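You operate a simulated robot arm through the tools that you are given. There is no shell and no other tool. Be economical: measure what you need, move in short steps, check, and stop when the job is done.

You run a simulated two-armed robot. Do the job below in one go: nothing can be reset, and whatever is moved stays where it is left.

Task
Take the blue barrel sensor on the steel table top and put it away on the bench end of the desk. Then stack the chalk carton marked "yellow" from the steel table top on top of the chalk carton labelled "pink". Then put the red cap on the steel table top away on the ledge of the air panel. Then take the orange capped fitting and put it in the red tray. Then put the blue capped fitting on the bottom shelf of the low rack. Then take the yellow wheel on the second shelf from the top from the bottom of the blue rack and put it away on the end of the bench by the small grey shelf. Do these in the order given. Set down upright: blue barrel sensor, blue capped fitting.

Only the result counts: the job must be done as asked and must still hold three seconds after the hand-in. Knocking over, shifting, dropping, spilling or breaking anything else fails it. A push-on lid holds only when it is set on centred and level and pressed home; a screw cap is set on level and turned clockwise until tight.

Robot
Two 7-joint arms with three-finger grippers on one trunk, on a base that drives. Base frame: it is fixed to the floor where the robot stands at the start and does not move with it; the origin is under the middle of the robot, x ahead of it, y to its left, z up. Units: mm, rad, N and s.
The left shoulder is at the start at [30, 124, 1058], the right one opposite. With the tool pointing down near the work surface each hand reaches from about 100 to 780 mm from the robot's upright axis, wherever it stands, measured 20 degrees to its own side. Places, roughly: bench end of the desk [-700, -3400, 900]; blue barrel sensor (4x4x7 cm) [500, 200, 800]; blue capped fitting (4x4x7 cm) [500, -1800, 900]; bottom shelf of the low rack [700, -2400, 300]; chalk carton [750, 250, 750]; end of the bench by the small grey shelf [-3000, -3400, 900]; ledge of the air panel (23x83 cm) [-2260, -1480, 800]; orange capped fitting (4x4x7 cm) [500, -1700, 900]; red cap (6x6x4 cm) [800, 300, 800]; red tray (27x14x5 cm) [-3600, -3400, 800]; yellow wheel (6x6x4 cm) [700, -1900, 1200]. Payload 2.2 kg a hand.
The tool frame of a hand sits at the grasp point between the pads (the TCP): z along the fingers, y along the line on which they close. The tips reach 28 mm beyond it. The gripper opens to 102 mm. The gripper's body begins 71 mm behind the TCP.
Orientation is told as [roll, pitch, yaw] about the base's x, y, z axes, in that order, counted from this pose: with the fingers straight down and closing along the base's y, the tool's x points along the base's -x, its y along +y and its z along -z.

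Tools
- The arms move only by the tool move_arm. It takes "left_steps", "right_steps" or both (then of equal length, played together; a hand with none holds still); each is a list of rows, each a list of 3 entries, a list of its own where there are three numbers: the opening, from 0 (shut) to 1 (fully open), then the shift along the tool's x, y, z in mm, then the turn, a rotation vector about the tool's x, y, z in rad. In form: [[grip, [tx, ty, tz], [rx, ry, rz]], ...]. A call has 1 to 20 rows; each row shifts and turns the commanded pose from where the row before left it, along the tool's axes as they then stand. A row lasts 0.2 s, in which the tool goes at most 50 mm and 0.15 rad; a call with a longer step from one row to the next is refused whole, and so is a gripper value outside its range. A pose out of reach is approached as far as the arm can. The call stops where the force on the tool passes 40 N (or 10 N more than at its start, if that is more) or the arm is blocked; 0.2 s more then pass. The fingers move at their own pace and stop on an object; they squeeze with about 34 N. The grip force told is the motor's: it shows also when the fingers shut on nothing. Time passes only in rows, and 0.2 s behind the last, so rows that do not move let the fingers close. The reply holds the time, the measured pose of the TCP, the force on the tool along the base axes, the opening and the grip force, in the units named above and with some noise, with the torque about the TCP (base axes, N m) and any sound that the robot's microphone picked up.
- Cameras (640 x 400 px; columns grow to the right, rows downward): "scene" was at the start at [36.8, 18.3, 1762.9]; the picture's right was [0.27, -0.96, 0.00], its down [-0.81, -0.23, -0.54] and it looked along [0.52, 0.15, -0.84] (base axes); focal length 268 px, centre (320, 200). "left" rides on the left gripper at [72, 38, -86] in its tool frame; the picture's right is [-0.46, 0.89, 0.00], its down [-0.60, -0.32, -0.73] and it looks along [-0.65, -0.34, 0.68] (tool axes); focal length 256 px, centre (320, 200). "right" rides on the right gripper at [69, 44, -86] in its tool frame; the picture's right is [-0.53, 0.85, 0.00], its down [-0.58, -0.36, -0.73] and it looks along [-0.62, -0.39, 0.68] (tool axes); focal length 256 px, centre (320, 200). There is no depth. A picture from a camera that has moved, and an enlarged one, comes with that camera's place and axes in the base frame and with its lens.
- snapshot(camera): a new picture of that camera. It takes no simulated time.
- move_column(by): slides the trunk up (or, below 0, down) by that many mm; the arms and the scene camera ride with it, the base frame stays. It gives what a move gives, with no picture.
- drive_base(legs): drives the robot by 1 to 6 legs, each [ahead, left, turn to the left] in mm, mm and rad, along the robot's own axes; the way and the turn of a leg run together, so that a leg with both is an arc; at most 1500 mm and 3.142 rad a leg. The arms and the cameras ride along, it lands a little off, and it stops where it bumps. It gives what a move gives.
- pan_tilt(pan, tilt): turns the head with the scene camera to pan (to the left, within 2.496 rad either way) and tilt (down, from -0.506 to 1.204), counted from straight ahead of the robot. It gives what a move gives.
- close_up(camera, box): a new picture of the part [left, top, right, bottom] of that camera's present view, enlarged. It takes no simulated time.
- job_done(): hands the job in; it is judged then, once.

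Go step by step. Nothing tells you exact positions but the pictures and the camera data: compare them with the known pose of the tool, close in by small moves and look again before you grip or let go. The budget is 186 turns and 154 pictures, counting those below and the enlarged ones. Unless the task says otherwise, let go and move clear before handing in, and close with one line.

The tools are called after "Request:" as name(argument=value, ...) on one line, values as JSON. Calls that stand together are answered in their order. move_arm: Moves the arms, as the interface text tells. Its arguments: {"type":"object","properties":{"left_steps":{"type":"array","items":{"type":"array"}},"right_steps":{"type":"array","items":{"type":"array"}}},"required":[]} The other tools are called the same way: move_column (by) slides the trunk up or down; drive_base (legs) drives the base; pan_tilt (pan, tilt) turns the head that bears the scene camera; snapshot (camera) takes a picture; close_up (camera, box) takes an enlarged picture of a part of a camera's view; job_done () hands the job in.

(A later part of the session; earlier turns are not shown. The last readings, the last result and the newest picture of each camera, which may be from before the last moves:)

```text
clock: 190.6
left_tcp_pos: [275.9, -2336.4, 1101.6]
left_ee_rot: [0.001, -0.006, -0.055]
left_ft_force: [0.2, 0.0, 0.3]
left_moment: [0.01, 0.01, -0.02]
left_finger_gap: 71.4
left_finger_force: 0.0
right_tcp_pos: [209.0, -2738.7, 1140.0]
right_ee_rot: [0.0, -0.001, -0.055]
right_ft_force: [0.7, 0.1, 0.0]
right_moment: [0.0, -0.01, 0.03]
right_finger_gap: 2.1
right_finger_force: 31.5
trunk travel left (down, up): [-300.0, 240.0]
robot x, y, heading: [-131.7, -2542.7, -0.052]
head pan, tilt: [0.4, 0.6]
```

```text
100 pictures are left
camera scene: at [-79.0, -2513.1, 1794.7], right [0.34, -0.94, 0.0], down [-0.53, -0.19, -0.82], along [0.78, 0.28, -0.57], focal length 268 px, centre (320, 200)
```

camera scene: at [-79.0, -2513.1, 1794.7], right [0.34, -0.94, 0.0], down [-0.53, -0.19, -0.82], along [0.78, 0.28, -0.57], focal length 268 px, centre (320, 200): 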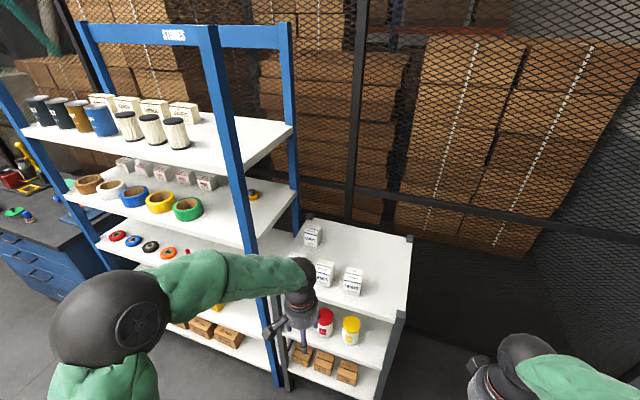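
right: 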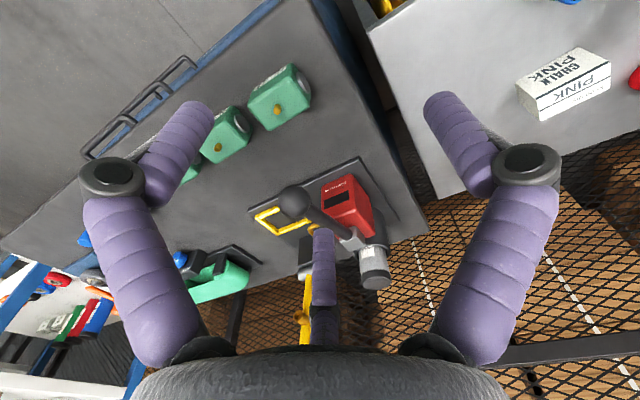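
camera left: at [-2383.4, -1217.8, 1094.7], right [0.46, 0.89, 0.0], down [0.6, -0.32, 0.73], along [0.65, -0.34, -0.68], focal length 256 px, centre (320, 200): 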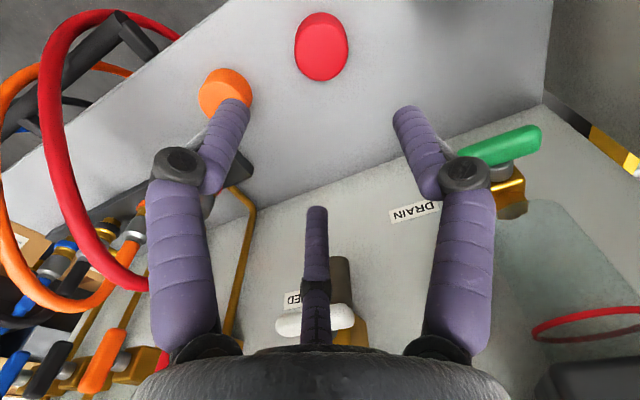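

The blue rack is ahead on the left and the low white rack to its right. I'll move in front of the blue rack's fittings shelf.

Request:
drive_base(legs=[[0, 0, 0.052], [0, 820, 0]])

Request:
pan_tilt(pan=0, tilt=0.7)

Request:
snapshot(camera="scene")

```text
clock: 195.5
left_tcp_pos: [264.9, -1489.3, 1100.7]
left_ee_rot: [0.001, -0.007, -0.001]
left_ft_force: [0.2, -0.1, 0.5]
left_moment: [0.01, 0.0, 0.02]
left_finger_gap: 71.3
left_finger_force: 0.1
right_tcp_pos: [219.5, -1894.6, 1141.7]
right_ee_rot: [0.002, 0.001, -0.002]
right_ft_force: [-0.4, 0.4, 0.5]
right_moment: [0.02, 0.0, -0.04]
right_finger_gap: 2.2
right_finger_force: 31.3
trunk travel left (down, up): [-300.0, 240.0]
robot x, y, heading: [-131.3, -1717.8, -0.0]
head pan, tilt: [0.4, 0.6]
```

```text
clock: 196.3
left_tcp_pos: [266.4, -1489.5, 1101.5]
left_ee_rot: [0.002, -0.008, -0.001]
left_ft_force: [-1.0, -0.1, 0.4]
left_moment: [0.02, 0.0, -0.02]
left_finger_gap: 71.4
left_finger_force: 0.1
right_tcp_pos: [219.0, -1895.5, 1141.9]
right_ee_rot: [0.001, 0.001, -0.002]
right_ft_force: [0.0, 0.0, -1.2]
right_moment: [-0.02, 0.05, 0.0]
right_finger_gap: 2.1
right_finger_force: 30.9
trunk travel left (down, up): [-300.0, 240.0]
robot x, y, heading: [-132.6, -1714.9, -0.004]
head pan, tilt: [0.0, 0.7]
```

```text
99 pictures are left
camera scene: at [-75.9, -1718.3, 1786.2], right [0.0, -1.0, 0.0], down [-0.64, 0.0, -0.77], along [0.77, 0.0, -0.64], focal length 268 px, centre (320, 200)
```

scene: 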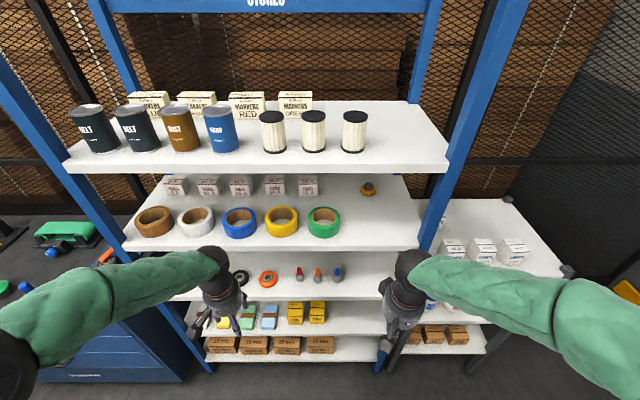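

The three fittings (red, orange, blue) stand near the front of the third shelf, with a shelf above them. I'll zoom in.

Request:
close_up(camera="scene", box=[240, 235, 400, 335])

```text
4.00 times, centred on (320, 285) of scene
camera zoom: at [-75.9, -1718.3, 1786.2], right [0.0, -1.0, 0.0], down [-0.64, 0.0, -0.77], along [0.77, 0.0, -0.64], focal length 1072 px, centre (320, -140)
```

zoom: 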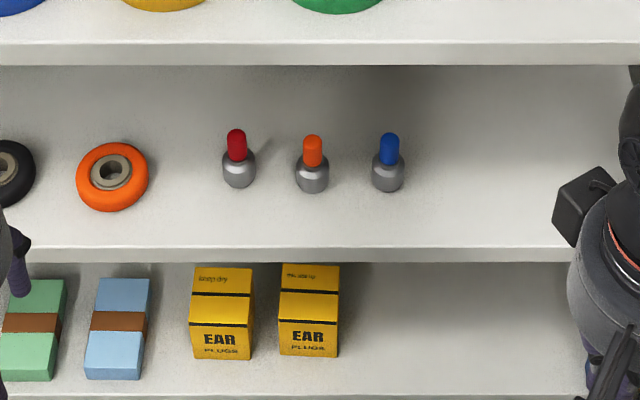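

Each fitting has a grey body and a narrow coloured cap. The shelf above rules out a straight-down grasp, so I'll tilt the left hand about 40° forward and look from its camera to get heights.

Request:
move_arm(left_steps=[[0.63, [-13, -44, 0], [0, 0, 0]], [0.63, [-13, -44, 0], [0, 0, 0]], [0.63, [-13, -44, 0], [0, 0, 0]], [0.63, [-13, -44, 0], [0, 0, 0]], [0.63, [-10, -44, 0], [0, 0, 0]], [0.63, [0, 0, 0], [0, -0.14, 0]], [0.63, [0, 0, 0], [0, -0.14, 0]], [0.63, [0, 0, 0], [0, -0.14, 0]], [0.63, [0, 0, 0], [0, -0.14, 0]], [0.63, [0, 0, 0], [0, -0.14, 0]], [0.63, [0, 0, 0], [0, 0, 0]]])

Request:
snapshot(camera="left")

Request:
snapshot(camera="scene")

```text
clock: 198.7
left_tcp_pos: [327.8, -1708.8, 1100.8]
left_ee_rot: [0.003, -0.708, -0.002]
left_ft_force: [1.3, 0.2, -0.3]
left_moment: [0.02, -0.02, -0.01]
left_finger_gap: 64.2
left_finger_force: 0.0
right_tcp_pos: [219.8, -1896.5, 1141.5]
right_ee_rot: [-0.002, 0.0, -0.002]
right_ft_force: [0.3, -0.8, 0.6]
right_moment: [0.0, 0.01, 0.02]
right_finger_gap: 2.1
right_finger_force: 32.0
trunk travel left (down, up): [-300.0, 240.0]
robot x, y, heading: [-129.0, -1714.2, -0.005]
head pan, tilt: [0.0, 0.7]
```

```text
97 pictures are left
camera left: at [217.5, -1671.6, 1118.8], right [0.35, 0.88, 0.3], down [-0.02, -0.32, 0.95], along [0.93, -0.34, -0.1], focal length 256 px, centre (320, 200)
```

left: 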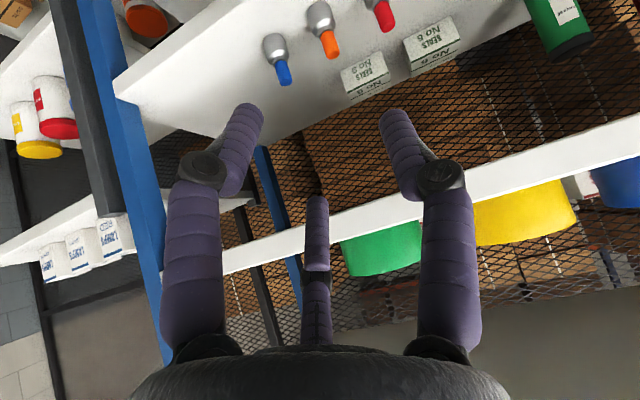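

```text
96 pictures are left
camera scene: at [-75.2, -1718.8, 1786.1], right [0.0, -1.0, 0.0], down [-0.64, 0.0, -0.76], along [0.76, 0.0, -0.64], focal length 268 px, centre (320, 200)
```

scene: 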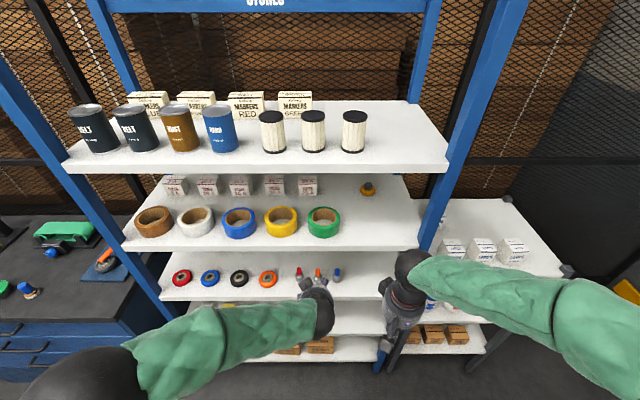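

Triangulating gives a shelf at z≈842 and the orange fitting at about (540,-1711). I'll approach along the tool axis and check again.

Request:
move_arm(left_steps=[[0.63, [-17.6, -6, 0], [0, 0, 0]], [0.63, [0, 0, 40], [0, 0, 0]], [0.63, [0, 0, 40], [0, 0, 0]], [0.63, [0, 0, 40], [0, 0, 0]], [0.63, [0, 0, 40], [0, 0, 0]], [0.63, [0, 0, 0], [0, 0, 0]]])

Request:
snapshot(camera="left")

Request:
close_up(camera="scene", box=[240, 235, 400, 335])

```text
clock: 200.1
left_tcp_pos: [445.9, -1717.4, 991.3]
left_ee_rot: [0.001, -0.708, -0.001]
left_ft_force: [-0.2, 0.3, -0.5]
left_moment: [-0.01, 0.01, 0.02]
left_finger_gap: 64.1
left_finger_force: 0.1
right_tcp_pos: [219.2, -1894.8, 1141.8]
right_ee_rot: [0.0, 0.0, -0.002]
right_ft_force: [-0.7, -1.1, -0.2]
right_moment: [-0.01, -0.04, -0.02]
right_finger_gap: 2.4
right_finger_force: 31.7
trunk travel left (down, up): [-300.0, 240.0]
robot x, y, heading: [-131.9, -1716.2, -0.001]
head pan, tilt: [0.0, 0.7]
```

```text
95 pictures are left
camera left: at [335.6, -1678.9, 1009.4], right [0.35, 0.88, 0.3], down [-0.02, -0.32, 0.95], along [0.93, -0.34, -0.1], focal length 256 px, centre (320, 200)
```

left: 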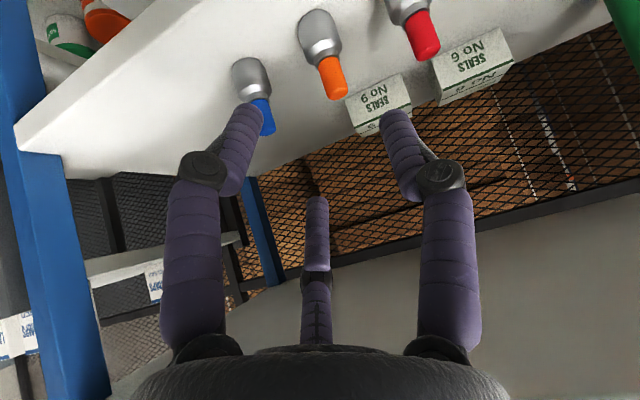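

```text
4.00 times, centred on (320, 285) of scene
camera zoom: at [-77.1, -1718.2, 1786.2], right [0.0, -1.0, 0.0], down [-0.64, 0.0, -0.77], along [0.77, 0.0, -0.64], focal length 1072 px, centre (320, -140)
```

zoom: 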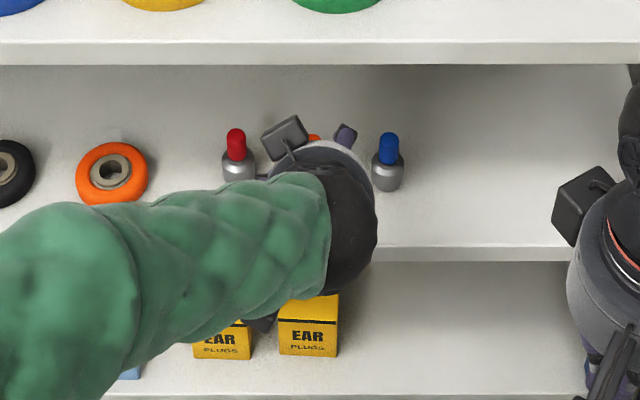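

I'm on line. I'll advance most of the way and look again.

Request:
move_arm(left_steps=[[0.63, [0, 4, 0], [0, 0, 0]], [0.63, [0, 0, 30], [0, 0, 0]], [0.63, [0, 0, 30], [0, 0, 0]], [0.63, [0, 0, 25], [0, 0, 0]], [0.63, [0, 0, 0], [0, 0, 0]]])

Request:
snapshot(camera="left")

```text
clock: 201.3
left_tcp_pos: [499.5, -1709.9, 927.5]
left_ee_rot: [0.002, -0.71, -0.001]
left_ft_force: [-0.4, 0.1, -0.6]
left_moment: [0.02, 0.01, 0.0]
left_finger_gap: 63.9
left_finger_force: 0.1
right_tcp_pos: [219.9, -1895.7, 1141.2]
right_ee_rot: [0.0, -0.001, -0.002]
right_ft_force: [0.3, -0.2, 0.5]
right_moment: [0.0, -0.01, 0.04]
right_finger_gap: 2.0
right_finger_force: 31.6
trunk travel left (down, up): [-300.0, 240.0]
robot x, y, heading: [-130.4, -1716.8, -0.002]
head pan, tilt: [0.0, 0.7]
```

```text
93 pictures are left
camera left: at [389.5, -1673.0, 946.5], right [0.35, 0.88, 0.3], down [-0.02, -0.32, 0.95], along [0.93, -0.34, -0.1], focal length 256 px, centre (320, 200)
```

left: 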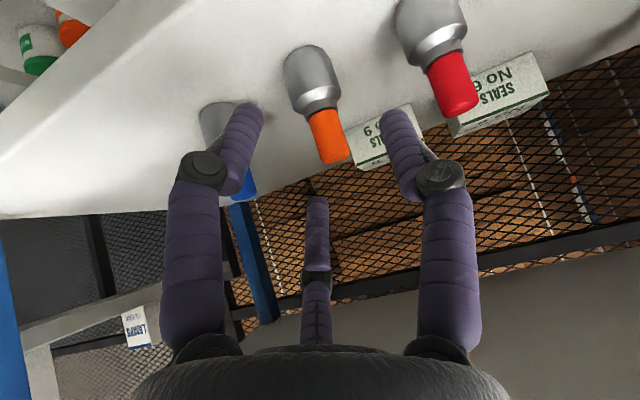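

I'll shift 4 mm so the single finger clears, and advance the last 42 mm slowly.

Request:
move_arm(left_steps=[[0.63, [0, -4, 0], [0, 0, 0]], [0.63, [0, 0, 12], [0, 0, 0]], [0.63, [0, 0, 10], [0, 0, 0]], [0.63, [0, 0, 10], [0, 0, 0]], [0.63, [0, 0, 10], [0, 0, 0]], [0.63, [0, 0, 0], [0, 0, 0]]])

Request:
snapshot(camera="left")

```text
clock: 202.7
left_tcp_pos: [527.0, -1714.8, 893.6]
left_ee_rot: [0.002, -0.706, -0.002]
left_ft_force: [0.0, -0.4, 0.4]
left_moment: [-0.01, 0.01, 0.02]
left_finger_gap: 63.9
left_finger_force: 0.0
right_tcp_pos: [219.8, -1894.6, 1140.6]
right_ee_rot: [-0.001, 0.0, -0.003]
right_ft_force: [-0.1, -1.2, 0.0]
right_moment: [0.02, -0.04, 0.0]
right_finger_gap: 2.4
right_finger_force: 31.6
trunk travel left (down, up): [-300.0, 240.0]
robot x, y, heading: [-130.8, -1719.3, -0.007]
head pan, tilt: [0.0, 0.7]
```

```text
92 pictures are left
camera left: at [415.9, -1676.9, 912.6], right [0.35, 0.88, 0.3], down [-0.02, -0.32, 0.95], along [0.93, -0.34, -0.1], focal length 256 px, centre (320, 200)
```

left: 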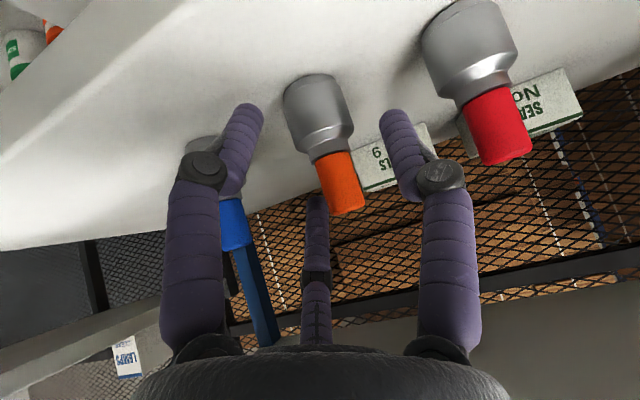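

The body is between the fingers but sits low. I'll narrow a little, lower 8 mm and close.

Request:
move_arm(left_steps=[[0.54, [0, 1, 0], [0, 0, 0]], [0.54, [2.6, 0, 3], [0, 0, 0]], [0.54, [2.6, 0, 3], [0, 0, 0]], [0.54, [0, 0, 0], [0, 0, 0]], [0.4, [0, 0, 0], [0, 0, 0]], [0.2, [0, 0, 0], [0, 0, 0]], [0, [0, 0, 0], [0, 0, 0]], [0, [0, 0, 0], [0, 0, 0]]])

Request:
snapshot(camera="left")

```text
clock: 204.5
left_tcp_pos: [527.7, -1714.1, 885.8]
left_ee_rot: [0.001, -0.706, -0.002]
left_ft_force: [0.3, -0.1, -0.3]
left_moment: [0.04, -0.03, 0.0]
left_finger_gap: 36.8
left_finger_force: 34.2
right_tcp_pos: [220.5, -1896.6, 1141.0]
right_ee_rot: [0.0, 0.0, -0.002]
right_ft_force: [-0.8, 0.0, 0.5]
right_moment: [0.02, 0.03, 0.02]
right_finger_gap: 2.2
right_finger_force: 31.6
trunk travel left (down, up): [-300.0, 240.0]
robot x, y, heading: [-131.8, -1718.7, -0.001]
head pan, tilt: [0.0, 0.7]
```

```text
91 pictures are left
camera left: at [417.0, -1675.3, 905.6], right [0.35, 0.88, 0.3], down [-0.02, -0.32, 0.95], along [0.93, -0.34, -0.1], focal length 256 px, centre (320, 200)
```

left: 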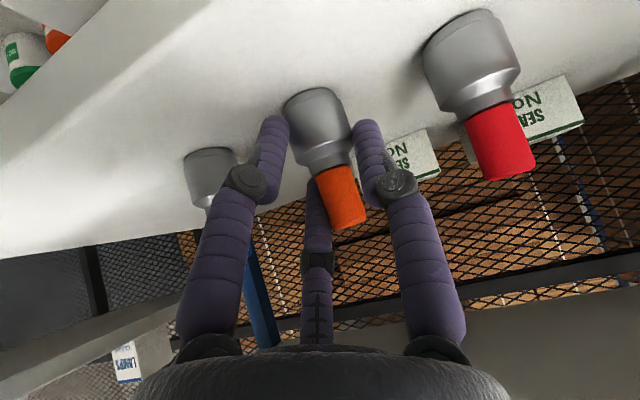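

It's gripped on the body and still upright. I'll lift and back out along the tool axis.

Request:
move_arm(left_steps=[[0, [-6.5, 0, -7.6], [0, 0, 0]], [0, [-6.5, 0, -7.6], [0, 0, 0]], [0, [0, 0, -30], [0, 0, 0]], [0, [0, 0, -40], [0, 0, 0]], [0, [0, 0, -40], [0, 0, 0]], [0, [0, 0, -40], [0, 0, 0]], [0, [0, 0, -40], [0, 0, 0]]])

Request:
snapshot(camera="left")

```text
clock: 206.1
left_tcp_pos: [404.7, -1713.1, 1054.2]
left_ee_rot: [0.002, -0.708, -0.001]
left_ft_force: [-0.4, 0.4, -0.9]
left_moment: [-0.01, 0.0, -0.01]
left_finger_gap: 36.6
left_finger_force: 33.7
right_tcp_pos: [218.5, -1895.2, 1142.1]
right_ee_rot: [-0.001, 0.001, 0.0]
right_ft_force: [0.2, 0.7, 0.0]
right_moment: [0.0, -0.02, -0.03]
right_finger_gap: 2.3
right_finger_force: 31.0
trunk travel left (down, up): [-300.0, 240.0]
robot x, y, heading: [-134.3, -1717.1, -0.002]
head pan, tilt: [0.0, 0.7]
```

```text
90 pictures are left
camera left: at [294.1, -1675.7, 1071.4], right [0.35, 0.88, 0.3], down [-0.02, -0.32, 0.95], along [0.93, -0.34, -0.1], focal length 256 px, centre (320, 200)
```

left: 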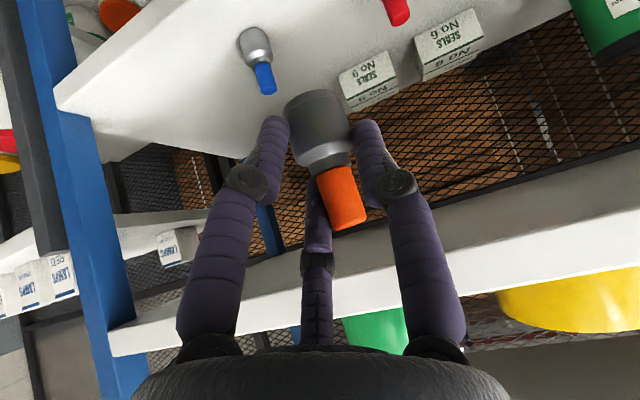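

Secure. I'll retract and drive back toward the aisle, in reverse.

Request:
move_arm(left_steps=[[0, [17.7, 30, -15.2], [0, 0, 0]], [0, [17.7, 35, -15.2], [0, 0, 0]], [0, [17.7, 35, -15.2], [0, 0, 0]], [0, [17.7, 35, -15.2], [0, 0, 0]], [0, [17.7, 35, -15.2], [0, 0, 0]], [0, [17.7, 35, -15.2], [0, 0, 0]]])

Request:
drive_base(legs=[[0, -780, 0], [-1300, 0, 0]])

```text
clock: 207.5
left_tcp_pos: [263.6, -1508.3, 1053.3]
left_ee_rot: [0.003, -0.709, -0.003]
left_ft_force: [0.1, -0.6, -0.2]
left_moment: [0.01, -0.03, -0.01]
left_finger_gap: 36.6
left_finger_force: 34.2
right_tcp_pos: [218.3, -1895.4, 1142.8]
right_ee_rot: [0.001, 0.0, -0.003]
right_ft_force: [-1.2, -1.2, 0.1]
right_moment: [0.03, -0.01, 0.01]
right_finger_gap: 2.4
right_finger_force: 31.3
trunk travel left (down, up): [-300.0, 240.0]
robot x, y, heading: [-129.5, -1716.3, -0.004]
head pan, tilt: [0.0, 0.7]
```

```text
clock: 217.8
left_tcp_pos: [-1010.8, -2299.8, 1051.5]
left_ee_rot: [0.003, -0.709, -0.035]
left_ft_force: [0.7, 0.3, -0.3]
left_moment: [0.01, 0.01, 0.02]
left_finger_gap: 32.5
left_finger_force: 34.1
right_tcp_pos: [-1068.2, -2685.1, 1141.1]
right_ee_rot: [0.0, -0.001, -0.035]
right_ft_force: [-0.9, -1.2, 0.0]
right_moment: [0.02, -0.01, 0.0]
right_finger_gap: 2.2
right_finger_force: 31.3
trunk travel left (down, up): [-300.0, 240.0]
robot x, y, heading: [-1410.5, -2494.7, -0.028]
head pan, tilt: [0.0, 0.7]
```

The grip gap changed from 36.6 to 32.5, so I'll check the hold.

Request:
snapshot(camera="left")

```text
89 pictures are left
camera left: at [-1120.1, -2258.0, 1071.2], right [0.38, 0.87, 0.3], down [-0.03, -0.32, 0.95], along [0.92, -0.37, -0.1], focal length 256 px, centre (320, 200)
```

left: 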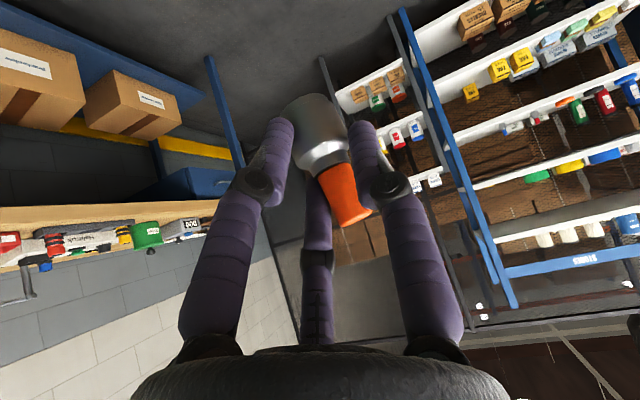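

Request:
close_up(camera="left", box=[220, 70, 420, 260])

```text
2.11 times, centred on (320, 165) of left
camera zoom: at [-1120.1, -2258.0, 1071.2], right [0.38, 0.87, 0.3], down [-0.03, -0.32, 0.95], along [0.92, -0.37, -0.1], focal length 539 px, centre (320, 274)
```

zoom: 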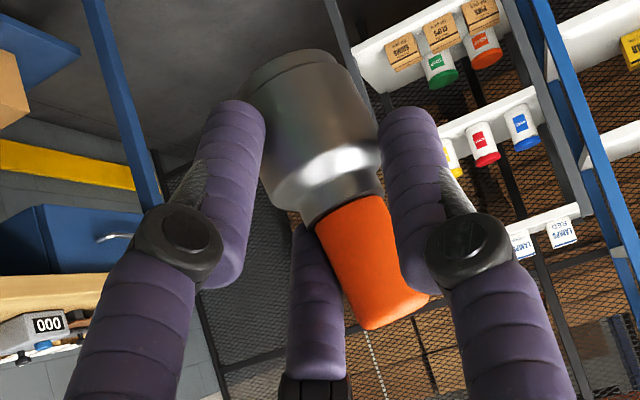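

Request:
move_arm(left_steps=[[0, [0, 0, 0], [0, 0, 0]], [0, [0, 0, 0], [0, 0, 0]], [0, [0, 0, 0], [0, 0, 0]], [0, [0, 0, 0], [0, 0, 0]], [0, [0, 0, 0], [0, 0, 0]], [0, [0, 0, 0], [0, 0, 0]], [0, [0, 0, 0], [0, 0, 0]], [0, [0, 0, 0], [0, 0, 0]], [0, [0, 0, 0], [0, 0, 0]], [0, [0, 0, 0], [0, 0, 0]]])

Request:
close_up(camera="left", box=[220, 70, 420, 260])

```text
clock: 220.1
left_tcp_pos: [-1009.6, -2299.5, 1052.2]
left_ee_rot: [0.0, -0.706, -0.035]
left_ft_force: [-0.6, 0.1, -0.7]
left_moment: [0.0, 0.01, 0.01]
left_finger_gap: 32.3
left_finger_force: 34.4
right_tcp_pos: [-1066.5, -2685.3, 1140.2]
right_ee_rot: [0.001, 0.0, -0.034]
right_ft_force: [1.0, -0.8, -0.8]
right_moment: [0.0, -0.03, 0.0]
right_finger_gap: 2.1
right_finger_force: 31.0
trunk travel left (down, up): [-300.0, 240.0]
robot x, y, heading: [-1411.5, -2495.2, -0.035]
head pan, tilt: [0.0, 0.7]
```

```text
2.11 times, centred on (320, 165) of left
camera zoom: at [-1119.9, -2258.0, 1071.2], right [0.38, 0.87, 0.3], down [-0.03, -0.32, 0.95], along [0.92, -0.37, -0.1], focal length 539 px, centre (320, 274)
```

zoom: 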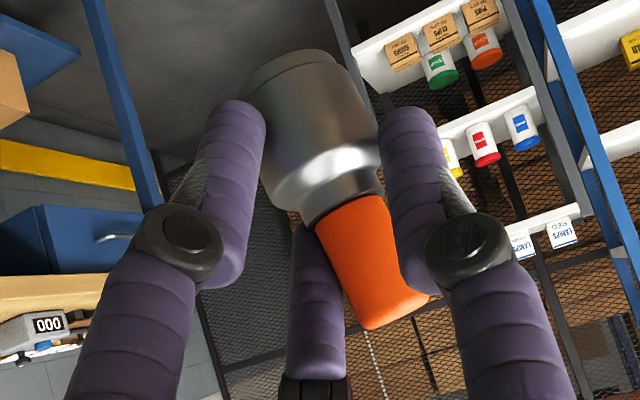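

It's stable now, so I'll continue in reverse to the west end.

Request:
drive_base(legs=[[-900, 0, 0.035], [-900, 0, 0]])

Request:
close_up(camera="left", box=[220, 70, 420, 260])

```text
clock: 229.1
left_tcp_pos: [-2823.0, -2279.7, 1052.7]
left_ee_rot: [0.002, -0.71, 0.003]
left_ft_force: [0.5, -0.4, -0.6]
left_moment: [0.02, 0.01, 0.02]
left_finger_gap: 31.9
left_finger_force: 34.0
right_tcp_pos: [-2865.2, -2665.8, 1140.6]
right_ee_rot: [0.001, 0.0, 0.006]
right_ft_force: [-1.2, -1.1, -0.2]
right_moment: [0.01, -0.02, 0.01]
right_finger_gap: 2.3
right_finger_force: 30.7
trunk travel left (down, up): [-300.0, 240.0]
robot x, y, heading: [-3216.4, -2491.9, 0.005]
head pan, tilt: [0.0, 0.7]
```

```text
2.11 times, centred on (320, 165) of left
camera zoom: at [-2933.8, -2240.8, 1071.3], right [0.35, 0.89, 0.3], down [-0.02, -0.32, 0.95], along [0.94, -0.34, -0.1], focal length 539 px, centre (320, 274)
```

zoom: 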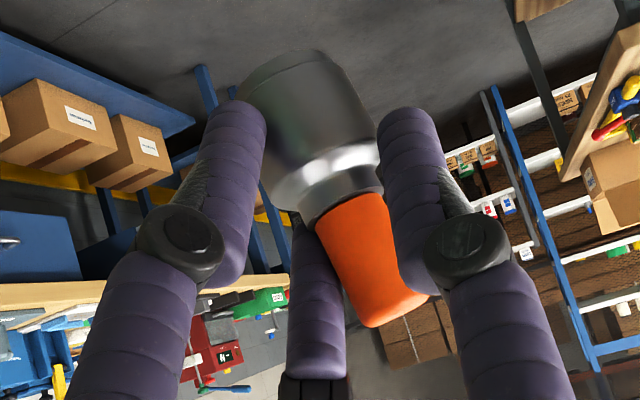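

Holding steady. I'll back up a little more, turn to face the small grey stand, and look.

Request:
drive_base(legs=[[-350, 0, 0], [0, 0, -1.571]])

Request:
snapshot(camera="scene")

```text
clock: 235.2
left_tcp_pos: [-3350.9, -2886.5, 1052.6]
left_ee_rot: [0.002, -0.706, -1.574]
left_ft_force: [-0.1, 0.0, -0.7]
left_moment: [-0.01, -0.02, -0.01]
left_finger_gap: 31.3
left_finger_force: 33.7
right_tcp_pos: [-3736.2, -2841.3, 1140.9]
right_ee_rot: [-0.001, -0.001, -1.572]
right_ft_force: [0.3, 1.0, 1.3]
right_moment: [-0.03, -0.02, -0.02]
right_finger_gap: 1.7
right_finger_force: 32.0
trunk travel left (down, up): [-300.0, 240.0]
robot x, y, heading: [-3557.7, -2489.7, -1.573]
head pan, tilt: [0.0, 0.7]
```

```text
85 pictures are left
camera scene: at [-3559.3, -2547.8, 1786.1], right [-1.0, 0.0, 0.0], down [0.0, 0.64, -0.76], along [0.0, -0.76, -0.64], focal length 268 px, centre (320, 200)
```

scene: 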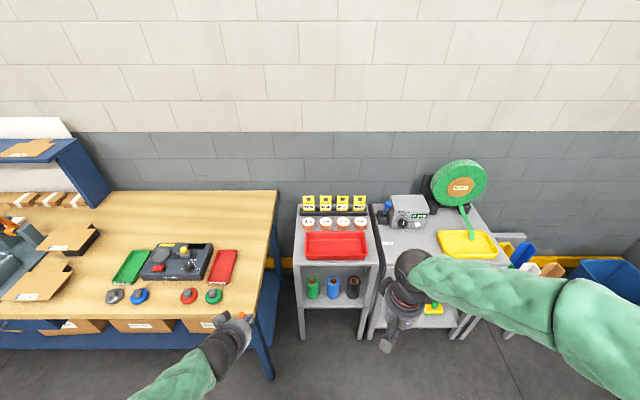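

The red tray sits on the small grey stand at about (-3631,-3388). I'll drive closer.

Request:
drive_base(legs=[[0, -60, 0], [240, 0, 0]])

Request:
pan_tilt(pan=0, tilt=0.8)

Request:
snapshot(camera="scene")

Request:
snapshot(camera="left")

```text
clock: 237.6
left_tcp_pos: [-3408.1, -3128.9, 1052.3]
left_ee_rot: [-0.001, -0.707, -1.572]
left_ft_force: [0.4, -0.1, -1.3]
left_moment: [0.05, 0.02, 0.03]
left_finger_gap: 31.3
left_finger_force: 33.7
right_tcp_pos: [-3794.9, -3084.9, 1140.7]
right_ee_rot: [-0.001, 0.0, -1.569]
right_ft_force: [-0.2, -1.1, 0.2]
right_moment: [0.01, -0.01, -0.03]
right_finger_gap: 2.1
right_finger_force: 31.4
trunk travel left (down, up): [-300.0, 240.0]
robot x, y, heading: [-3619.8, -2731.2, -1.566]
head pan, tilt: [0.0, 0.7]
```

```text
clock: 238.3
left_tcp_pos: [-3408.5, -3127.5, 1053.3]
left_ee_rot: [0.003, -0.707, -1.571]
left_ft_force: [-0.3, 0.1, -1.1]
left_moment: [0.03, 0.03, -0.01]
left_finger_gap: 31.1
left_finger_force: 34.3
right_tcp_pos: [-3795.1, -3085.5, 1140.7]
right_ee_rot: [0.001, 0.0, -1.569]
right_ft_force: [0.5, 0.2, 0.0]
right_moment: [0.01, 0.0, -0.02]
right_finger_gap: 2.0
right_finger_force: 31.6
trunk travel left (down, up): [-300.0, 240.0]
robot x, y, heading: [-3618.6, -2733.8, -1.569]
head pan, tilt: [0.0, 0.799]
```

```text
84 pictures are left
camera scene: at [-3619.1, -2786.0, 1777.9], right [-1.0, 0.0, 0.0], down [0.0, 0.72, -0.7], along [0.0, -0.7, -0.72], focal length 268 px, centre (320, 200)
```

scene: 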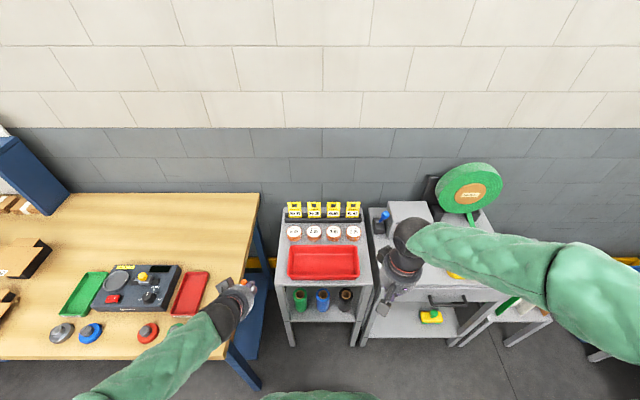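

```text
83 pictures are left
camera left: at [-3370.6, -3017.0, 1071.1], right [0.89, -0.35, 0.3], down [-0.32, 0.02, 0.95], along [-0.34, -0.94, -0.1], focal length 256 px, centre (320, 200)
```

left: 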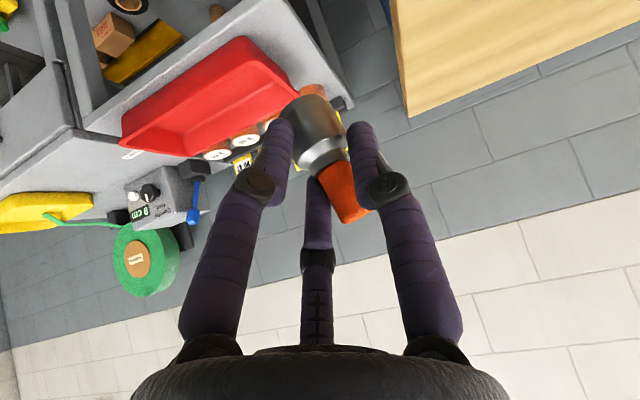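

The tray centre is at about (-3631,-3360) with its floor near z≈812. I'll bring the fitting above it.

Request:
move_arm(left_steps=[[0, [-15.2, -31.9, 30.3], [0, 0, 0]], [0, [-15.2, -31.9, 30.3], [0, 0, 0]], [0, [-15.2, -31.9, 30.3], [0, 0, 0]], [0, [-15.2, -31.9, 30.3], [0, 0, 0]], [0, [-15.2, -31.9, 30.3], [0, 0, 0]], [0, [-15.2, -31.9, 30.3], [0, 0, 0]], [0, [-15.2, -31.9, 30.3], [0, 0, 0]], [0, [0, 0, 0], [0, 0, 0]]])

Request:
snapshot(camera="left")

Request:
close_up(camera="scene", box=[240, 200, 400, 300])

```text
clock: 240.1
left_tcp_pos: [-3629.7, -3345.7, 959.3]
left_ee_rot: [0.003, -0.708, -1.568]
left_ft_force: [-0.2, 1.0, -0.5]
left_moment: [-0.01, 0.01, -0.03]
left_finger_gap: 31.4
left_finger_force: 34.4
right_tcp_pos: [-3794.3, -3084.7, 1142.3]
right_ee_rot: [-0.001, 0.001, -1.57]
right_ft_force: [0.4, 1.0, -0.8]
right_moment: [0.02, -0.01, 0.02]
right_finger_gap: 2.0
right_finger_force: 31.6
trunk travel left (down, up): [-300.0, 240.0]
robot x, y, heading: [-3621.0, -2734.9, -1.567]
head pan, tilt: [0.0, 0.799]
```

```text
82 pictures are left
camera left: at [-3591.4, -3235.6, 978.5], right [0.89, -0.35, 0.3], down [-0.32, 0.02, 0.95], along [-0.34, -0.94, -0.1], focal length 256 px, centre (320, 200)
```

left: 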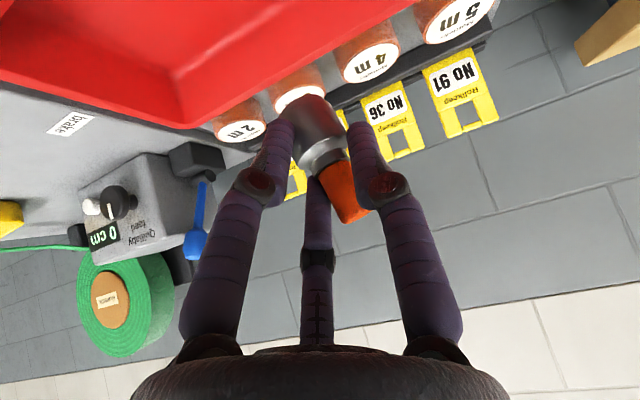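

```text
4.00 times, centred on (320, 250) of scene
camera zoom: at [-3618.3, -2785.0, 1778.0], right [-1.0, 0.0, 0.0], down [0.0, 0.72, -0.7], along [0.0, -0.7, -0.72], focal length 1072 px, centre (320, 0)
```

zoom: 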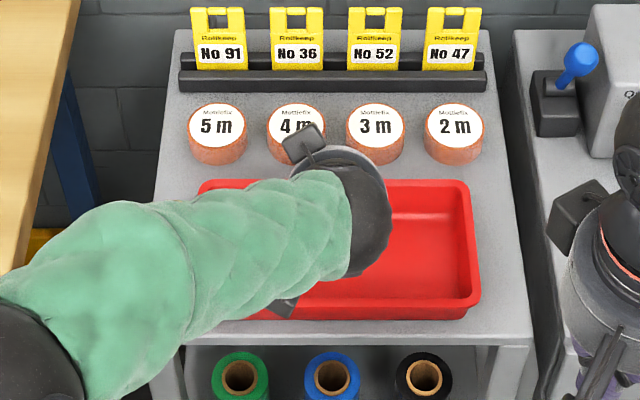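

It's over the tray. I'll lower straight down: fast at first, then in small steps to contact.

Request:
move_arm(left_steps=[[0, [-6, 0, 5], [0, 0, 0]], [0, [19, 0, 22.5], [0, 0, 0]], [0, [19, 0, 22.5], [0, 0, 0]], [0, [13, 0, 15], [0, 0, 0]], [0, [2, 0, 2.3], [0, 0, 0]], [0, [2, 0, 2.3], [0, 0, 0]], [0, [2, 0, 2.3], [0, 0, 0]], [0, [2, 0, 2.3], [0, 0, 0]], [0, [2, 0, 2.3], [0, 0, 0]], [0, [2, 0, 2.3], [0, 0, 0]], [0, [0, 0, 0], [0, 0, 0]]])

Request:
snapshot(camera="left")

```text
clock: 242.5
left_tcp_pos: [-3631.1, -3354.5, 863.0]
left_ee_rot: [0.002, -0.708, -1.57]
left_ft_force: [-0.2, 0.1, -1.2]
left_moment: [0.01, 0.01, 0.01]
left_finger_gap: 31.0
left_finger_force: 33.9
right_tcp_pos: [-3795.4, -3086.6, 1142.0]
right_ee_rot: [0.0, -0.002, -1.568]
right_ft_force: [-0.8, -0.7, -0.1]
right_moment: [-0.02, 0.01, -0.02]
right_finger_gap: 2.0
right_finger_force: 32.0
trunk travel left (down, up): [-300.0, 240.0]
robot x, y, heading: [-3619.9, -2737.7, -1.572]
head pan, tilt: [0.0, 0.799]
```

```text
80 pictures are left
camera left: at [-3593.6, -3244.9, 881.4], right [0.89, -0.35, 0.3], down [-0.32, 0.02, 0.95], along [-0.34, -0.94, -0.1], focal length 256 px, centre (320, 200)
```

left: 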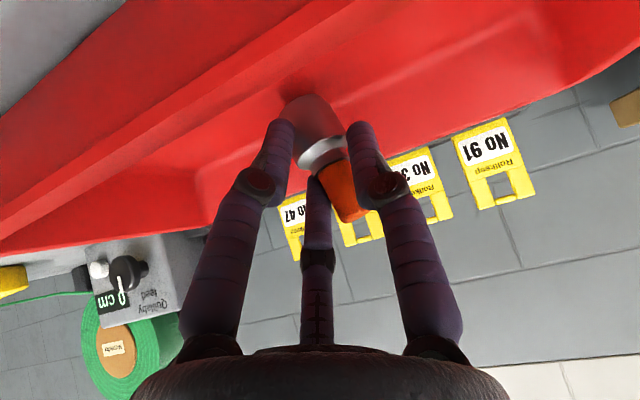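

Request:
move_arm(left_steps=[[0, [2, 0, 2.3], [0, 0, 0]], [0, [2, 0, 2.3], [0, 0, 0]], [0, [2, 0, 2.3], [0, 0, 0]], [0, [2, 0, 2.3], [0, 0, 0]], [0, [2, 0, 2.3], [0, 0, 0]], [0, [2, 0, 2.3], [0, 0, 0]]])

```text
clock: 244.0
left_tcp_pos: [-3632.4, -3362.9, 854.4]
left_ee_rot: [-0.003, -0.725, -1.566]
left_ft_force: [-1.5, -0.9, 10.0]
left_moment: [-0.19, -0.05, -0.05]
left_finger_gap: 31.5
left_finger_force: 34.4
right_tcp_pos: [-3794.5, -3085.1, 1141.6]
right_ee_rot: [-0.001, 0.001, -1.568]
right_ft_force: [0.1, -1.2, -0.4]
right_moment: [0.05, 0.01, 0.01]
right_finger_gap: 2.0
right_finger_force: 32.0
trunk travel left (down, up): [-300.0, 240.0]
robot x, y, heading: [-3616.5, -2737.9, -1.572]
head pan, tilt: [0.0, 0.799]
stopped in row 6 (left hand): the force on the tool passed its limit at 41 N (the readings are from after the stop); the commanded pose is now the measured one
```

Contact. I'll open and back out along the tool axis.

Request:
move_arm(left_steps=[[0, [-1, 0, -1.2], [0, 0, 0]], [0.4, [0, 0, 0], [0, 0, 0]], [0.65, [0, 0, 0], [0, 0, 0]], [0.65, [0, 0, 0], [0, 0, 0]], [0.65, [0, 0, -15], [0, 0, 0]], [0.65, [0, 0, -30], [0, 0, 0]], [0.65, [0, 0, -40], [0, 0, 0]], [0.65, [0, 0, -40], [0, 0, 0]]])

Request:
snapshot(camera="left")

```text
clock: 245.8
left_tcp_pos: [-3633.2, -3277.4, 947.3]
left_ee_rot: [-0.002, -0.72, -1.567]
left_ft_force: [0.0, 0.3, -1.0]
left_moment: [-0.02, -0.03, -0.01]
left_finger_gap: 66.4
left_finger_force: 0.0
right_tcp_pos: [-3795.1, -3085.3, 1140.8]
right_ee_rot: [0.001, 0.0, -1.567]
right_ft_force: [0.5, -0.9, 0.7]
right_moment: [-0.01, 0.04, 0.02]
right_finger_gap: 2.0
right_finger_force: 30.9
trunk travel left (down, up): [-300.0, 240.0]
robot x, y, heading: [-3617.0, -2735.3, -1.568]
head pan, tilt: [0.0, 0.799]
```

```text
79 pictures are left
camera left: at [-3595.1, -3165.0, 965.4], right [0.89, -0.35, 0.31], down [-0.32, 0.03, 0.95], along [-0.34, -0.94, -0.09], focal length 256 px, centre (320, 200)
```

left: 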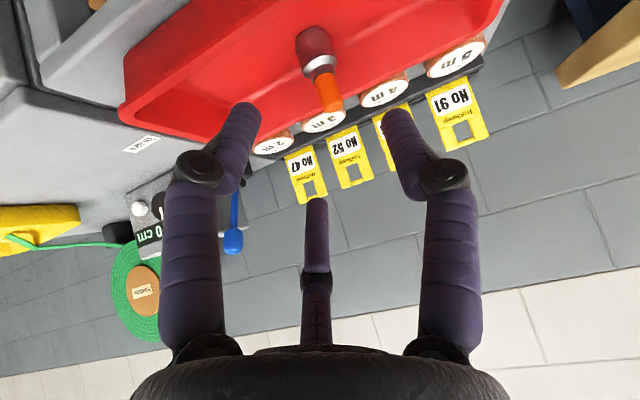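

The orange fitting stands in the red tray. I'll retract and head back to the blue rack for the blue fitting.

Request:
move_arm(left_steps=[[0.65, [0, 0, -45], [0, 0, 0]], [0.65, [0, 0, -45], [0, 0, 0]], [0.65, [6.7, 37.5, -15], [0, 0, 0]], [0.65, [6.7, 37.5, -15], [0, 0, 0]], [0.65, [6.7, 37.5, -15], [0, 0, 0]], [0.65, [6.7, 37.5, -15], [0, 0, 0]], [0.65, [6.7, 37.5, -15], [0, 0, 0]], [0.65, [6.7, 37.5, -15], [0, 0, 0]]])

Request:
drive_base(legs=[[-240, 0, 0], [0, 0, 1.568], [1300, 0, 0]])

```text
clock: 247.6
left_tcp_pos: [-3409.6, -3128.4, 1056.4]
left_ee_rot: [-0.001, -0.721, -1.568]
left_ft_force: [-0.4, 0.9, 0.5]
left_moment: [0.01, -0.02, -0.02]
left_finger_gap: 66.0
left_finger_force: 0.0
right_tcp_pos: [-3795.1, -3084.1, 1142.0]
right_ee_rot: [0.001, -0.001, -1.569]
right_ft_force: [-0.1, 0.3, 0.0]
right_moment: [-0.01, -0.01, 0.0]
right_finger_gap: 1.9
right_finger_force: 31.6
trunk travel left (down, up): [-300.0, 240.0]
robot x, y, heading: [-3616.6, -2734.9, -1.566]
head pan, tilt: [0.0, 0.799]
```

```text
clock: 259.1
left_tcp_pos: [-1937.8, -2428.3, 1056.6]
left_ee_rot: [-0.002, -0.718, -0.084]
left_ft_force: [0.4, -0.7, 0.7]
left_moment: [-0.02, 0.02, -0.03]
left_finger_gap: 66.0
left_finger_force: 0.0
right_tcp_pos: [-2012.8, -2809.0, 1142.1]
right_ee_rot: [0.001, 0.0, -0.084]
right_ft_force: [0.5, -0.1, 0.6]
right_moment: [-0.01, -0.01, 0.01]
right_finger_gap: 2.3
right_finger_force: 31.8
trunk travel left (down, up): [-300.0, 240.0]
robot x, y, heading: [-2348.3, -2601.6, -0.087]
head pan, tilt: [0.0, 0.799]
```

I'll correct the drift and go on.

Request:
drive_base(legs=[[0, 100, 0.086], [1100, 0, 0], [1120, 0, 0]])

```text
clock: 270.8
left_tcp_pos: [286.5, -2322.7, 1055.3]
left_ee_rot: [-0.002, -0.719, -0.023]
left_ft_force: [0.4, -1.1, -0.1]
left_moment: [-0.02, -0.02, 0.02]
left_finger_gap: 66.4
left_finger_force: 0.0
right_tcp_pos: [233.2, -2708.7, 1141.7]
right_ee_rot: [0.0, -0.001, -0.025]
right_ft_force: [0.6, -0.4, -0.5]
right_moment: [-0.03, 0.02, -0.02]
right_finger_gap: 2.1
right_finger_force: 31.9
trunk travel left (down, up): [-300.0, 240.0]
robot x, y, heading: [-113.0, -2523.5, -0.023]
head pan, tilt: [0.0, 0.799]
```

Before picking the blue fitting I'll look at the low rack ahead.

Request:
pan_tilt(pan=0.1, tilt=0.9)

Request:
snapshot(camera="scene")

```text
clock: 271.5
left_tcp_pos: [284.4, -2322.6, 1058.4]
left_ee_rot: [-0.003, -0.72, -0.023]
left_ft_force: [0.1, -1.0, -0.7]
left_moment: [0.01, -0.01, 0.02]
left_finger_gap: 66.3
left_finger_force: 0.1
right_tcp_pos: [232.6, -2707.9, 1140.9]
right_ee_rot: [-0.001, 0.0, -0.024]
right_ft_force: [0.6, 0.8, 0.1]
right_moment: [0.03, 0.02, -0.01]
right_finger_gap: 2.1
right_finger_force: 31.3
trunk travel left (down, up): [-300.0, 240.0]
robot x, y, heading: [-111.8, -2521.1, -0.026]
head pan, tilt: [0.099, 0.901]
```

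```text
78 pictures are left
camera scene: at [-68.8, -2516.3, 1770.0], right [0.07, -1.0, 0.0], down [-0.78, -0.06, -0.62], along [0.62, 0.05, -0.78], focal length 268 px, centre (320, 200)
```

scene: 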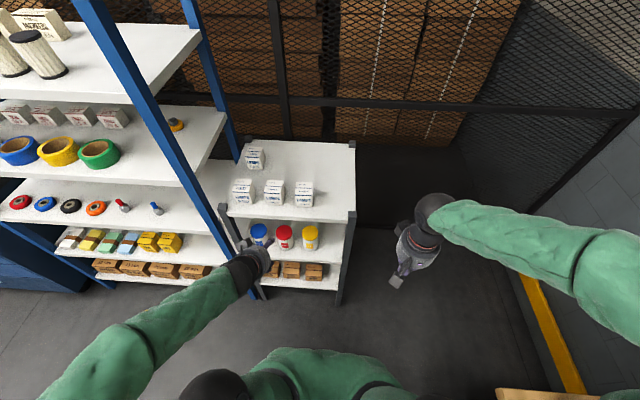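

Bottom shelf noted; it has a row of small boxes on it. Now I'll move in front of the blue fitting.

Request:
drive_base(legs=[[0, 0, 0.025], [-18, 735, 0]])

Request:
pan_tilt(pan=0, tilt=0.7)

Request:
close_up(camera="scene", box=[240, 235, 400, 335])

Request:
snapshot(camera="left")

```text
clock: 275.9
left_tcp_pos: [274.1, -1582.4, 1056.9]
left_ee_rot: [-0.002, -0.72, -0.017]
left_ft_force: [-0.1, -1.0, 0.3]
left_moment: [0.0, 0.0, -0.03]
left_finger_gap: 66.3
left_finger_force: 0.0
right_tcp_pos: [223.3, -1967.9, 1142.5]
right_ee_rot: [0.0, 0.0, -0.019]
right_ft_force: [0.2, 0.2, 0.6]
right_moment: [-0.01, 0.0, -0.01]
right_finger_gap: 1.9
right_finger_force: 31.4
trunk travel left (down, up): [-300.0, 240.0]
robot x, y, heading: [-125.9, -1783.0, -0.017]
head pan, tilt: [0.099, 0.901]
```

```text
clock: 276.6
left_tcp_pos: [274.6, -1582.8, 1058.6]
left_ee_rot: [0.0, -0.72, -0.015]
left_ft_force: [-0.4, -0.1, -0.3]
left_moment: [0.01, -0.02, -0.04]
left_finger_gap: 66.2
left_finger_force: 0.1
right_tcp_pos: [224.0, -1969.7, 1140.8]
right_ee_rot: [0.0, -0.001, -0.018]
right_ft_force: [0.2, 0.3, 0.1]
right_moment: [0.0, -0.01, 0.02]
right_finger_gap: 2.1
right_finger_force: 31.3
trunk travel left (down, up): [-300.0, 240.0]
robot x, y, heading: [-126.0, -1783.5, -0.015]
head pan, tilt: [0.0, 0.7]
```

```text
4.00 times, centred on (320, 285) of scene
camera zoom: at [-69.4, -1786.3, 1786.1], right [-0.02, -1.0, 0.0], down [-0.64, 0.01, -0.76], along [0.76, -0.01, -0.64], focal length 1072 px, centre (320, -140)
```

zoom: 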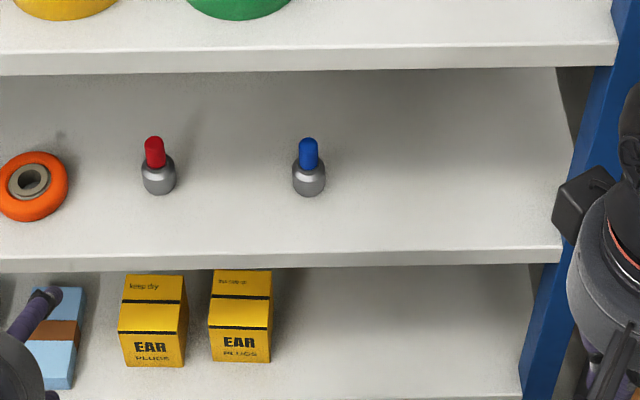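

```text
76 pictures are left
camera left: at [164.7, -1543.5, 1074.6], right [0.37, 0.88, 0.31], down [-0.03, -0.32, 0.95], along [0.93, -0.36, -0.09], focal length 256 px, centre (320, 200)
```

left: 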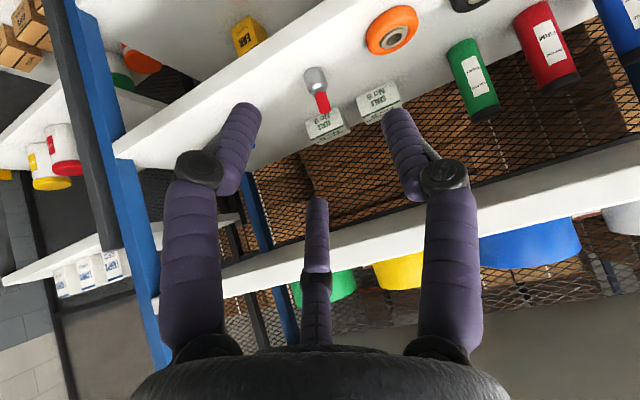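

The blue fitting is at about (545,-1784). I'll line the left hand up along the tilted approach as before.

Request:
move_arm(left_steps=[[0.63, [-14.7, -33.8, 22.7], [0, 0, 0]], [0.63, [-14.7, -33.8, 22.7], [0, 0, 0]], [0.63, [-14.7, -33.8, 22.7], [0, 0, 0]], [0.63, [-14.7, -33.8, 22.7], [0, 0, 0]], [0.63, [-14.7, -33.8, 22.7], [0, 0, 0]], [0.63, [-14.7, -33.8, 22.7], [0, 0, 0]], [0.63, [0, 0, 40], [0, 0, 0]], [0.63, [0, 0, 35], [0, 0, 0]], [0.63, [0, 0, 0], [0, 0, 0]]])

Request:
snapshot(camera="left")

```text
clock: 278.6
left_tcp_pos: [477.4, -1791.6, 956.5]
left_ee_rot: [-0.003, -0.721, -0.018]
left_ft_force: [-0.7, 0.0, -0.5]
left_moment: [0.03, 0.0, -0.02]
left_finger_gap: 64.3
left_finger_force: 0.1
right_tcp_pos: [223.0, -1968.7, 1141.9]
right_ee_rot: [-0.001, 0.001, -0.018]
right_ft_force: [0.2, -0.1, 0.0]
right_moment: [-0.03, -0.04, 0.03]
right_finger_gap: 1.9
right_finger_force: 31.0
trunk travel left (down, up): [-300.0, 240.0]
robot x, y, heading: [-125.2, -1785.2, -0.024]
head pan, tilt: [0.0, 0.7]
```

```text
75 pictures are left
camera left: at [367.5, -1751.8, 973.2], right [0.37, 0.88, 0.31], down [-0.03, -0.32, 0.95], along [0.93, -0.36, -0.08], focal length 256 px, centre (320, 200)
```

left: 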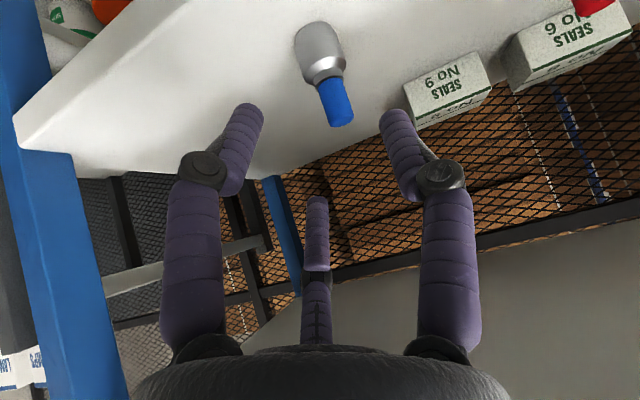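

Refined to (540,-1785). I'll advance slowly to the pre-grip position.

Request:
move_arm(left_steps=[[0.63, [3.5, 2.6, 0], [0, 0, 0]], [0.63, [0, 0, 25], [0, 0, 0]], [0.63, [0, 0, 20], [0, 0, 0]], [0.63, [0, 0, 12], [0, 0, 0]], [0.63, [0, 0, 12], [0, 0, 0]], [0.63, [0, 0, 11], [0, 0, 0]], [0.63, [0, 0, 0], [0, 0, 0]]])

Request:
snapshot(camera="left")

```text
clock: 280.2
left_tcp_pos: [526.5, -1790.3, 893.6]
left_ee_rot: [-0.001, -0.72, -0.016]
left_ft_force: [-0.4, -0.7, -0.5]
left_moment: [-0.02, 0.0, -0.02]
left_finger_gap: 64.4
left_finger_force: 0.1
right_tcp_pos: [224.5, -1968.8, 1139.9]
right_ee_rot: [-0.001, 0.001, -0.019]
right_ft_force: [0.6, 0.0, 0.8]
right_moment: [0.0, 0.0, -0.05]
right_finger_gap: 2.6
right_finger_force: 31.2
trunk travel left (down, up): [-300.0, 240.0]
robot x, y, heading: [-123.3, -1782.7, -0.021]
head pan, tilt: [0.0, 0.7]
```

```text
74 pictures are left
camera left: at [416.9, -1750.2, 911.6], right [0.37, 0.88, 0.31], down [-0.03, -0.32, 0.95], along [0.93, -0.36, -0.09], focal length 256 px, centre (320, 200)
```

left: 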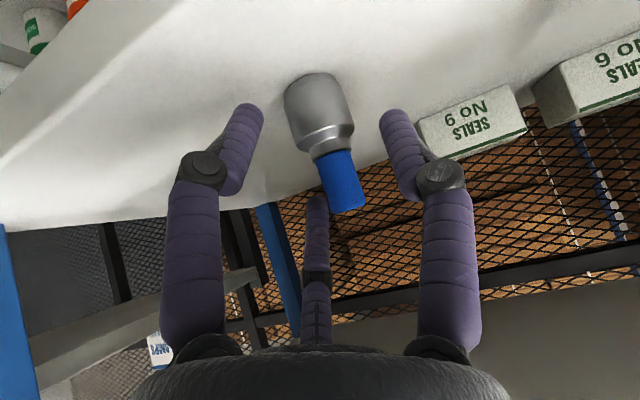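

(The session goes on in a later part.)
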